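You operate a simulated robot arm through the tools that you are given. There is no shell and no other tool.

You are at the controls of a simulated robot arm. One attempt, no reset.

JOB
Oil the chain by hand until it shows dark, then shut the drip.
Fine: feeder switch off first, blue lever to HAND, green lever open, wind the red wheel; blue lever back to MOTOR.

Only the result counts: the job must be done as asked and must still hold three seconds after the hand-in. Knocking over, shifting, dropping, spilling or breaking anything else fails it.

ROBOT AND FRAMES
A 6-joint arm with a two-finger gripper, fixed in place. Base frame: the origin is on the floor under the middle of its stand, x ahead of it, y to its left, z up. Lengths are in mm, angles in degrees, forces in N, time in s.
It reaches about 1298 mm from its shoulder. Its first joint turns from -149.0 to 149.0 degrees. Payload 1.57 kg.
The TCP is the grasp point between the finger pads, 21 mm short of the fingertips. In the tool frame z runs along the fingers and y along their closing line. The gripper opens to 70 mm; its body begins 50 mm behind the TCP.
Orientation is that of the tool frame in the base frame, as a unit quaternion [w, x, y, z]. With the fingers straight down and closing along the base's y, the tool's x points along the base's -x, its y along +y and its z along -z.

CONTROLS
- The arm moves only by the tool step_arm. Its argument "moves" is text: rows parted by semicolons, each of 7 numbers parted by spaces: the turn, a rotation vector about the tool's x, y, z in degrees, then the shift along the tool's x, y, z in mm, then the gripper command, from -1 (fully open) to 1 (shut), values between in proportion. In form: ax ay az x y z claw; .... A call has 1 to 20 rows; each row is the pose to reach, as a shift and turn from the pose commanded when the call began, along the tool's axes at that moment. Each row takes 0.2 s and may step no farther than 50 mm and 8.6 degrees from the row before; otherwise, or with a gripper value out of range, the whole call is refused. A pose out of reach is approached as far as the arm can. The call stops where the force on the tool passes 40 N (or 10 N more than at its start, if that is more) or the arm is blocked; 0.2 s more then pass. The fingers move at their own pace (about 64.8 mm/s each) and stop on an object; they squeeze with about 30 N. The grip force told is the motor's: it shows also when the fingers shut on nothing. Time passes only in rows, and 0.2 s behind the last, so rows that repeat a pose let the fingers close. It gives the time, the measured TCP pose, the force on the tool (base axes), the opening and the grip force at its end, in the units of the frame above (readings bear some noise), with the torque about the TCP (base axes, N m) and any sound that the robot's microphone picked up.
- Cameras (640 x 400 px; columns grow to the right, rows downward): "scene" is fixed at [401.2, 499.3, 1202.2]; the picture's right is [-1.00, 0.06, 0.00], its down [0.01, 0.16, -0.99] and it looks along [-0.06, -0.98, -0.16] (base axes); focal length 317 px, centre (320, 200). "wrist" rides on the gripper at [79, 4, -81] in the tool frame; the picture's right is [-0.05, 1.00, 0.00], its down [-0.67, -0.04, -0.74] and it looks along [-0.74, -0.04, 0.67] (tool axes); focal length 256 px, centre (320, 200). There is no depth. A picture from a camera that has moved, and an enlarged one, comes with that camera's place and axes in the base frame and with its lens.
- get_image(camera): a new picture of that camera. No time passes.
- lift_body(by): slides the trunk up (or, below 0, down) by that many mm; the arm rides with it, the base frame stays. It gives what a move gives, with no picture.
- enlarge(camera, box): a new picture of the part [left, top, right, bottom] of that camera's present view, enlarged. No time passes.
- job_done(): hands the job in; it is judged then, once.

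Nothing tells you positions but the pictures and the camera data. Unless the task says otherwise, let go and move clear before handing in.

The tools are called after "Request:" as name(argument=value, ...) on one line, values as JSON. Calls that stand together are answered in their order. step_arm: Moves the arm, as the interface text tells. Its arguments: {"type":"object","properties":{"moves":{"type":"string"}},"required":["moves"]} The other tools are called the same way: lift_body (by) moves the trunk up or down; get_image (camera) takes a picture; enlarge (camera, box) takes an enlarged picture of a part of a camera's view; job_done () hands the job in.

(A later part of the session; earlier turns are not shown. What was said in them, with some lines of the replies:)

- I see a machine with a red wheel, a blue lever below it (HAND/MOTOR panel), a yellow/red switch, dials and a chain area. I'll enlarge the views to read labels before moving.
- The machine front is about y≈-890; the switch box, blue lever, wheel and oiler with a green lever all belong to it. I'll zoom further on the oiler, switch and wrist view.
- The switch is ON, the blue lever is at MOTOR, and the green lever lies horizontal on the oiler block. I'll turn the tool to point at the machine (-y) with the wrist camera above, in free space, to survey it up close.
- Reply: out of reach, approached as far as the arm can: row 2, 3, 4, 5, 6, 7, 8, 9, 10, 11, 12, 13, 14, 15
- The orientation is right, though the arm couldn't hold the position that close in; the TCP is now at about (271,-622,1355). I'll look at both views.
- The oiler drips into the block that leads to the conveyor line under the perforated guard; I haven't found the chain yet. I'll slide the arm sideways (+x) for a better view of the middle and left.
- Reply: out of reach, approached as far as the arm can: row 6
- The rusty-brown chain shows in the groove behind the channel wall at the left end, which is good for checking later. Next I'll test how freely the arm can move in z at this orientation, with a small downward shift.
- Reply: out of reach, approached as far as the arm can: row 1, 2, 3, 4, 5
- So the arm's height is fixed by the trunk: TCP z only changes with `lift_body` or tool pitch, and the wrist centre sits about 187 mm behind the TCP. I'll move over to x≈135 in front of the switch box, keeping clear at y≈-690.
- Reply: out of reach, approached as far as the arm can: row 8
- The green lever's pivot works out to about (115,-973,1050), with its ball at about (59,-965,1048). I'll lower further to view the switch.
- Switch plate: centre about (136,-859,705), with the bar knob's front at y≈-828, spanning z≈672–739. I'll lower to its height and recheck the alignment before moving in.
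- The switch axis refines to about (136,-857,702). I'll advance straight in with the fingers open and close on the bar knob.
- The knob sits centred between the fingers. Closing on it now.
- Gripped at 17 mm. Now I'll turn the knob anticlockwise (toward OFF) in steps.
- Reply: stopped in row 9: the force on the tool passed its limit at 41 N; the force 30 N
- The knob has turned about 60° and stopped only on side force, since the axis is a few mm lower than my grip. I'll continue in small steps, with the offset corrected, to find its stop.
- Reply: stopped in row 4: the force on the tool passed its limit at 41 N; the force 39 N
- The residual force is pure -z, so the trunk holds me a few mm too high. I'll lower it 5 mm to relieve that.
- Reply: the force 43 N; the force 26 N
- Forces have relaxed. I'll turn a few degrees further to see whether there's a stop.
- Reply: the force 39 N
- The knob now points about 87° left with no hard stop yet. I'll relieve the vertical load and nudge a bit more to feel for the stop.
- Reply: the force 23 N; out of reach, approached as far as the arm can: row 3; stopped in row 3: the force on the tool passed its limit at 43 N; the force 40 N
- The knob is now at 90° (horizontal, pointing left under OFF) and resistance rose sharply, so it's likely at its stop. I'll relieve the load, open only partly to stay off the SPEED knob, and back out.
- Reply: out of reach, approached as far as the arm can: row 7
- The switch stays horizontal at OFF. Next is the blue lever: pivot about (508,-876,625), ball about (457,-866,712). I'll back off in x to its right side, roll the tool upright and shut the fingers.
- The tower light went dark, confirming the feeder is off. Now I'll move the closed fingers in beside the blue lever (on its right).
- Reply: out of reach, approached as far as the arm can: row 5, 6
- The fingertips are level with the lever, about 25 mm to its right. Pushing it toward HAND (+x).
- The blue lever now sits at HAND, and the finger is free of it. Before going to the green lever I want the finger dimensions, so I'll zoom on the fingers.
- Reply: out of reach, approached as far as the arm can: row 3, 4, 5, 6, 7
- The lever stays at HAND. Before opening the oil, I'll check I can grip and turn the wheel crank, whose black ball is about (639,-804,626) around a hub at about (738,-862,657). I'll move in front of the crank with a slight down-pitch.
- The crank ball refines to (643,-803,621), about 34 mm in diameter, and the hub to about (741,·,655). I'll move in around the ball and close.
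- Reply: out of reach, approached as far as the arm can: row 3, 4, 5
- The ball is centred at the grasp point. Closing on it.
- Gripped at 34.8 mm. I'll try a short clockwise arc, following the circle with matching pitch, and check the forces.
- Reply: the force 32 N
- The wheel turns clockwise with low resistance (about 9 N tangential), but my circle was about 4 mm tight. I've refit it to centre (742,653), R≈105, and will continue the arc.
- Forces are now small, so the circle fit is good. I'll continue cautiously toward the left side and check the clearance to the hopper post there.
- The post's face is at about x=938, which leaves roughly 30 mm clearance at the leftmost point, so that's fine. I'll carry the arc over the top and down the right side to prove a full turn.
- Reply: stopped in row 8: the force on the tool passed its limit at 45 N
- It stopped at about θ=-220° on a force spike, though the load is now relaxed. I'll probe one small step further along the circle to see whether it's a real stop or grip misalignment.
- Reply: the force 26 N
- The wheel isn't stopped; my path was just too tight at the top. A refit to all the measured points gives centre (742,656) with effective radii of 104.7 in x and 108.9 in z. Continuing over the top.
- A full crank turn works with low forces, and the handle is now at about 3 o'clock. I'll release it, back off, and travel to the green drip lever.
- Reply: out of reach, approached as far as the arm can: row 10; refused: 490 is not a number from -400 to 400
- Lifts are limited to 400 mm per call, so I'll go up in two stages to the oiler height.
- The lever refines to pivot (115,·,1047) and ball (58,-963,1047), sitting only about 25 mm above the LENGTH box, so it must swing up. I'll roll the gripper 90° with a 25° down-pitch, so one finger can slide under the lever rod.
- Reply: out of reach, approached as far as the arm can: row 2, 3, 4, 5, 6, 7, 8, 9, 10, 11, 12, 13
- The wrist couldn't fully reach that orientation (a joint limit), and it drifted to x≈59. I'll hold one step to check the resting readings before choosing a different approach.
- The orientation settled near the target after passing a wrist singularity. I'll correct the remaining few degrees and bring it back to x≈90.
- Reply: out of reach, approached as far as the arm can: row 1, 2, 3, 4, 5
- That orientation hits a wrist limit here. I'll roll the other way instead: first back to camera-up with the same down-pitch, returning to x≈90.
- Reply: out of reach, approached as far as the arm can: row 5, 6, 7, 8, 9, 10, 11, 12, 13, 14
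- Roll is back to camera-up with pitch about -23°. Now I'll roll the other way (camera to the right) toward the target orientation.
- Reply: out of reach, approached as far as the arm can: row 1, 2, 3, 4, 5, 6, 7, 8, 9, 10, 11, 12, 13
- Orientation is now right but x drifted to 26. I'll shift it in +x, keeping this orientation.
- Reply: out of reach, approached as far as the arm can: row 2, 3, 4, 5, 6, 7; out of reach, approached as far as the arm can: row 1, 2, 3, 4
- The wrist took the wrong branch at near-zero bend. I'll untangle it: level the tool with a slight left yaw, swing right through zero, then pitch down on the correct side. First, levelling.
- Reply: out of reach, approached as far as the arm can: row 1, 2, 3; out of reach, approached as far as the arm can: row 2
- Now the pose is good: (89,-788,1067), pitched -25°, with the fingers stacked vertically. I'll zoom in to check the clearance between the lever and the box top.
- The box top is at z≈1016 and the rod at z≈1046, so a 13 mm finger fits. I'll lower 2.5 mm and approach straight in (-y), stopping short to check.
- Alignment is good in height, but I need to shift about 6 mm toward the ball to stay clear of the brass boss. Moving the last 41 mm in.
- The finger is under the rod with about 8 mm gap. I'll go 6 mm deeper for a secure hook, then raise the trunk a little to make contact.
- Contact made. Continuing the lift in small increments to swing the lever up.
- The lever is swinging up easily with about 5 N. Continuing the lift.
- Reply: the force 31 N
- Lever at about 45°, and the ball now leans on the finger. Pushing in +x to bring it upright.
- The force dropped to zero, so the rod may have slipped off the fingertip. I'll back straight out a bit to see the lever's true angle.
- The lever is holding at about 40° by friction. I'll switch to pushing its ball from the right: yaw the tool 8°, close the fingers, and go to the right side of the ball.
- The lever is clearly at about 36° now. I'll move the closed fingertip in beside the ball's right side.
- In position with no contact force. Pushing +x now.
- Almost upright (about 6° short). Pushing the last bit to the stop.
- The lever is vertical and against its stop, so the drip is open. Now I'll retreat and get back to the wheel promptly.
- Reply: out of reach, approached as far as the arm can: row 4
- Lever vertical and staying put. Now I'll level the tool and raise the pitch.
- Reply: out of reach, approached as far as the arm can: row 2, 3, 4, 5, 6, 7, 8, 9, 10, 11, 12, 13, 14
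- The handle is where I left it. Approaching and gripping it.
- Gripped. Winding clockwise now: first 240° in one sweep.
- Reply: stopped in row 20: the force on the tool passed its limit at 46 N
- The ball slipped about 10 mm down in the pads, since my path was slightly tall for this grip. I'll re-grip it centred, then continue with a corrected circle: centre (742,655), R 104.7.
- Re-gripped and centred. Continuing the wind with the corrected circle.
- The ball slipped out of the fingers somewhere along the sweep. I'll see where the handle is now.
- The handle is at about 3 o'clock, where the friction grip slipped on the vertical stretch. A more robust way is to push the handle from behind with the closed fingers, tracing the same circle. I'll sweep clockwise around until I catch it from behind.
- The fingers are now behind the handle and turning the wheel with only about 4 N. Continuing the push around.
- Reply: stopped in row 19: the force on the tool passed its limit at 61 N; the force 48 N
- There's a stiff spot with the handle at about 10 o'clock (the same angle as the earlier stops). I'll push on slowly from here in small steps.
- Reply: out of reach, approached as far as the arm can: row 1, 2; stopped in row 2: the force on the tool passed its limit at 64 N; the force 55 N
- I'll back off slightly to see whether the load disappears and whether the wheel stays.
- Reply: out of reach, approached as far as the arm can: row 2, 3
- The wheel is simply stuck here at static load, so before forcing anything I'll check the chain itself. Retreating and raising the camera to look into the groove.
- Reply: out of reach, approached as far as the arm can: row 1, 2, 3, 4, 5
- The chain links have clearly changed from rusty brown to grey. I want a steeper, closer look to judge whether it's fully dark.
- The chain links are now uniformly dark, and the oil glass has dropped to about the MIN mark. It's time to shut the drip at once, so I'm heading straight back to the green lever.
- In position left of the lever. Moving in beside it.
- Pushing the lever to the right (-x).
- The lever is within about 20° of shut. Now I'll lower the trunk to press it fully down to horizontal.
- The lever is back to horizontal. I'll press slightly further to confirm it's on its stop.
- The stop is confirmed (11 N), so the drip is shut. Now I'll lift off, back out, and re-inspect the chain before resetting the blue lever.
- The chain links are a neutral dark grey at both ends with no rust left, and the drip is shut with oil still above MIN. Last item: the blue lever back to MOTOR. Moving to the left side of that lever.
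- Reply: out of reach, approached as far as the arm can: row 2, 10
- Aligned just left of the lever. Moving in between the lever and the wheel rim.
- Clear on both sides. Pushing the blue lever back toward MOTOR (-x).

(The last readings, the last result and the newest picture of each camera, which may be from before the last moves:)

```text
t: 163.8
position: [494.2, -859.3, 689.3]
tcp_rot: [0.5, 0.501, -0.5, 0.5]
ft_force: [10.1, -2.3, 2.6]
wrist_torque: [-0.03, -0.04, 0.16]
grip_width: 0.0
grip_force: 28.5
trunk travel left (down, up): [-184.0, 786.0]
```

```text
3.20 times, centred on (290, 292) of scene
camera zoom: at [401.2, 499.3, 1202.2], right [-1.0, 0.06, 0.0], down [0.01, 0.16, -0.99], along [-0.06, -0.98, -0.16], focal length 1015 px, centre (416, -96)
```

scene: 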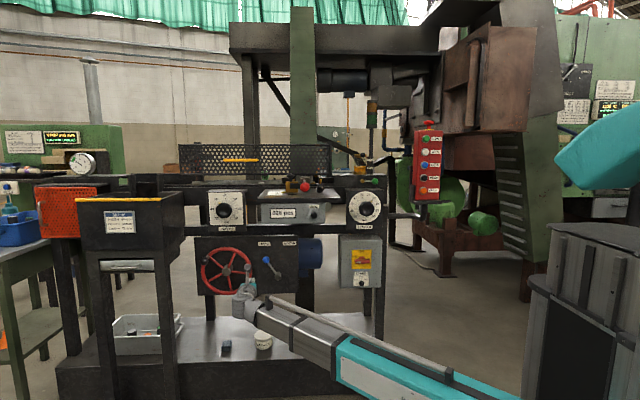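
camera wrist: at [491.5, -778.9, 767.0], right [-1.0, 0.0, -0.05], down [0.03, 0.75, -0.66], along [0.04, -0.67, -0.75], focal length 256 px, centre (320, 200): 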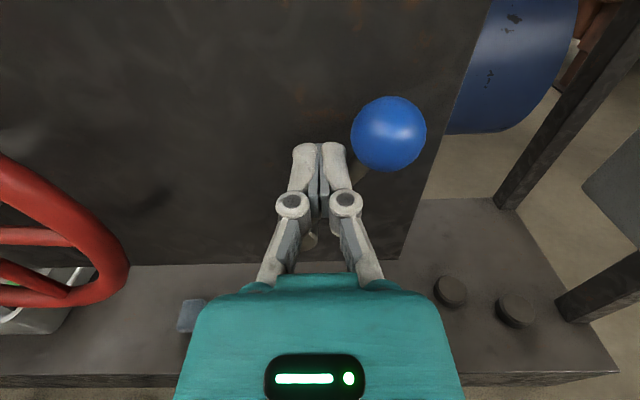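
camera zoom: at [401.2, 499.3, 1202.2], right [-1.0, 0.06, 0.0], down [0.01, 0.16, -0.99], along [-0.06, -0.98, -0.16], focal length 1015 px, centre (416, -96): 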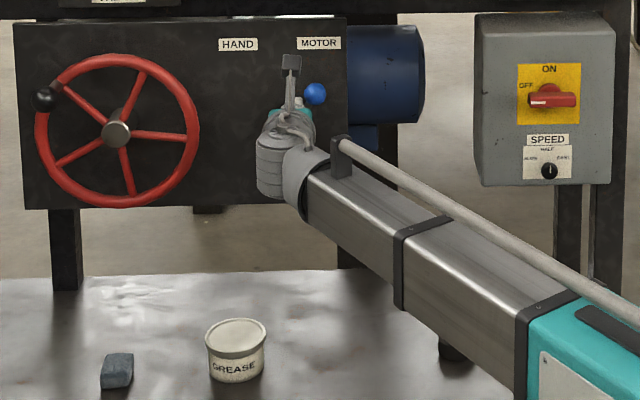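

The blue lever is at its MOTOR stop (same position as at the start). I'll release, back out, and take a final like-for-like look at the chain.

Request:
step_arm(moves="0 0 0 0 -6 0 1; 0 0 0 0 -8 -20 1; 0 0 0 0 -8 -60 1; 0 0 0 0 -8 -105 1; 0 0 0 0 -8 -150 1; 0 0 0 0 -8 -195 1")

Request:
enlarge(camera="scene", box=[190, 230, 390, 355])

Request:
step_arm(moves="0 0 0 0 -35 0 1; 0 0 0 0 -70 0 1; 0 0 0 0 -105 0 1; 0 0 0 0 -140 0 1; 0 0 0 0 -175 0 1")

Request:
lift_body(by=400)

Request:
lift_body(by=266)

```text
t: 165.2
position: [499.4, -667.4, 688.2]
tcp_rot: [0.501, 0.499, -0.501, 0.499]
ft_force: [0.3, -0.6, -0.7]
wrist_torque: [-0.02, 0.0, -0.01]
grip_width: 0.0
grip_force: 28.4
trunk travel left (down, up): [-184.0, 786.0]
```

```text
3.20 times, centred on (290, 292) of scene
camera zoom: at [401.2, 499.3, 1202.2], right [-1.0, 0.06, 0.0], down [0.01, 0.16, -0.99], along [-0.06, -0.98, -0.16], focal length 1015 px, centre (416, -96)
```

zoom: 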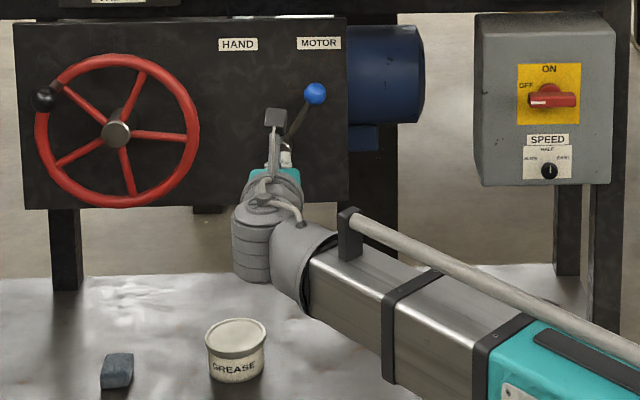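

```text
t: 166.4
position: [675.6, -667.6, 687.4]
tcp_rot: [-0.501, -0.5, 0.501, -0.498]
ft_force: [-1.5, -1.0, -0.6]
wrist_torque: [0.01, 0.02, 0.03]
grip_width: 0.0
grip_force: 28.0
out of reach, approached as far as the arm can: row 4, 5
trunk travel left (down, up): [-184.0, 786.0]
```

```text
t: 170.2
position: [674.9, -667.0, 1087.5]
tcp_rot: [-0.5, -0.501, 0.501, -0.499]
ft_force: [0.1, -0.1, 0.5]
wrist_torque: [0.03, 0.03, 0.0]
grip_width: 0.0
grip_force: 28.2
trunk travel left (down, up): [-584.0, 386.0]
```

```text
t: 172.9
position: [675.6, -667.8, 1353.7]
tcp_rot: [-0.5, -0.5, 0.501, -0.499]
ft_force: [0.0, 0.3, -0.5]
wrist_torque: [-0.04, -0.03, 0.04]
grip_width: 0.3
grip_force: 28.1
trunk travel left (down, up): [-850.0, 120.0]
```

Request:
step_arm(moves="0 0 0 0 -1 -20 1; 0 0 0 0 -2 -40 1; 0 0 0 0 -3 -53 1; 0 0 0 0 -3 -53 1")

Request:
get_image(camera="wrist")

Request:
enlarge(camera="wrist", box=[105, 140, 215, 200])

Request:
enlarge(camera="wrist", box=[150, 150, 210, 185])

Request:
get_image(camera="scene")

```text
t: 173.9
position: [677.1, -613.5, 1354.6]
tcp_rot: [-0.5, -0.501, 0.501, -0.498]
ft_force: [0.1, 0.6, 0.6]
wrist_torque: [0.02, -0.02, -0.02]
grip_width: 0.0
grip_force: 28.4
trunk travel left (down, up): [-850.0, 120.0]
```

```text
taken
camera wrist: at [673.8, -533.6, 1433.0], right [-1.0, 0.0, -0.05], down [0.04, 0.75, -0.66], along [0.04, -0.67, -0.75], focal length 256 px, centre (320, 200)
```

wrist: 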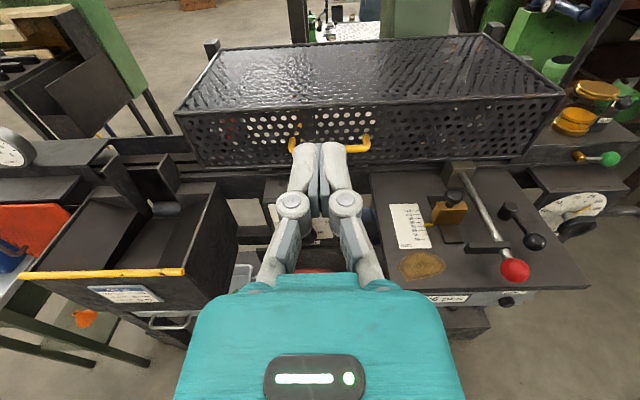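

```text
5.82 times, centred on (160, 170) of wrist
camera zoom: at [673.8, -533.6, 1433.0], right [-1.0, 0.0, -0.05], down [0.04, 0.75, -0.66], along [0.04, -0.67, -0.75], focal length 1489 px, centre (1251, 374)
```

zoom: 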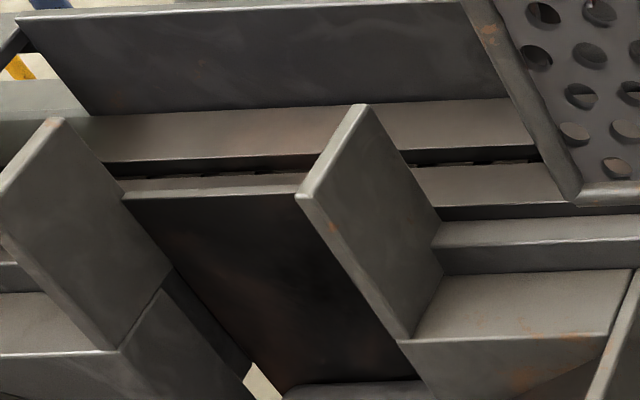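

```text
10.67 times, centred on (180, 168) of wrist
camera zoom: at [673.8, -533.6, 1433.0], right [-1.0, 0.0, -0.05], down [0.04, 0.75, -0.66], along [0.04, -0.67, -0.75], focal length 2730 px, centre (1813, 547)
```

zoom: 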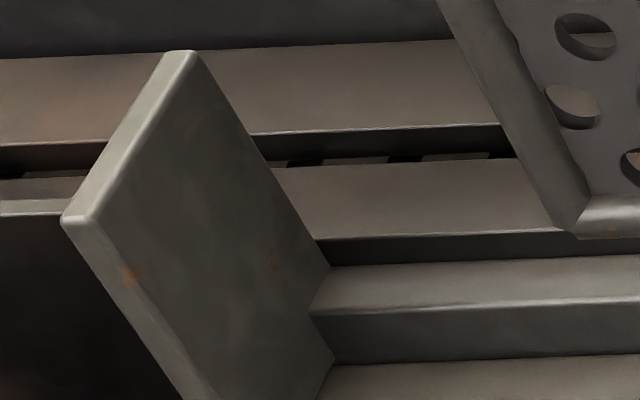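

```text
taken
```

scene: 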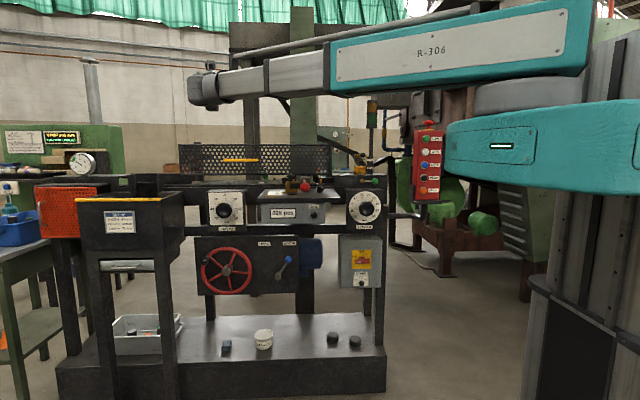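

Request:
enlarge(camera="wrist", box=[172, 160, 200, 174])

Request:
enlarge(camera="wrist", box=[125, 163, 160, 180])

Request:
enlarge(camera="scene", box=[340, 150, 390, 190])

```text
16.00 times, centred on (186, 167) of wrist
camera zoom: at [673.8, -533.6, 1433.0], right [-1.0, 0.0, -0.05], down [0.04, 0.75, -0.66], along [0.04, -0.67, -0.75], focal length 4096 px, centre (2464, 728)
```

zoom: 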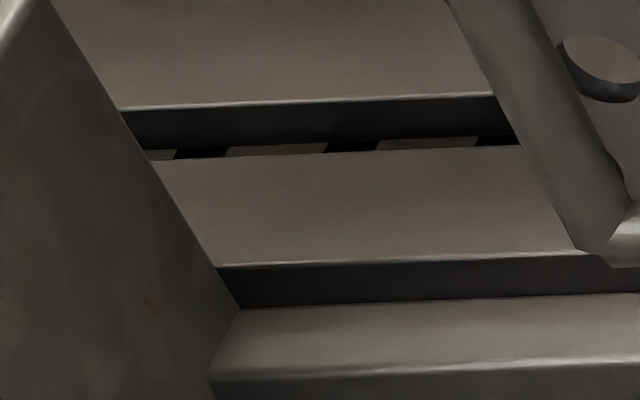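

```text
16.00 times, centred on (142, 172) of wrist
camera zoom: at [673.8, -533.6, 1433.0], right [-1.0, 0.0, -0.05], down [0.04, 0.75, -0.66], along [0.04, -0.67, -0.75], focal length 4096 px, centre (3160, 656)
```

zoom: 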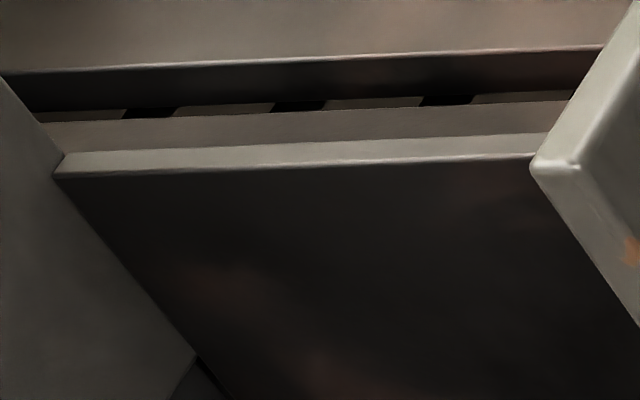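

```text
10.00 times, centred on (365, 170) of scene
camera zoom: at [401.2, 499.3, 1202.2], right [-1.0, 0.06, 0.0], down [0.01, 0.16, -0.99], along [-0.06, -0.98, -0.16], focal length 3171 px, centre (-130, 500)
```

zoom: 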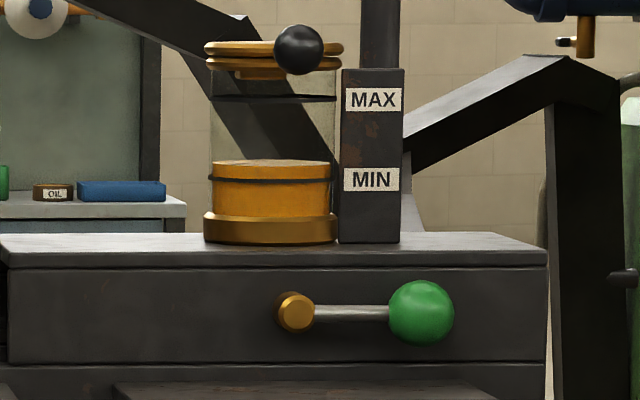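

The final check shows everything in place:
- **Chain:** dark grey with no rust left.
- **Green lever:** horizontal (shut), with oil still above MIN.
- **Feeder switch:** OFF.
- **Blue lever:** at MOTOR.
- **Arm:** clear of the machine.

Handing in.

Request:
job_done()

```text
The job is handed in.
```

The chain is oiled and the drip is shut, and I've handed the job in; I haven't been told the verdict.

- **Feeder switch:** turned to OFF before anything else; the tower light went dark.
- **Chain:** wound by hand for about 1.6 turns with the drip open. The visible links at both ends of the guard went from rusty brown to dark grey.
- **Green lever:** closed again and resting on its stop. The oil glass has dropped but is still just above MIN.
- **Blue lever:** back at MOTOR, as at the start.

- **Wheel jammed:** it stopped turning clockwise at about 10 o'clock. It would not move against roughly 55–60 N, so I didn't force it. The yellow peg on the chain had by then travelled to the oiler end, which may be the cause. I judged the chain by its colour rather than winding further.
- **Extra dry turn:** before opening the oil I wound the wheel about one turn dry to check my grip.
- **Slipped handle:** the wheel handle slipped out of the fingers once during winding. Nothing was knocked, spilled or moved that I could see.
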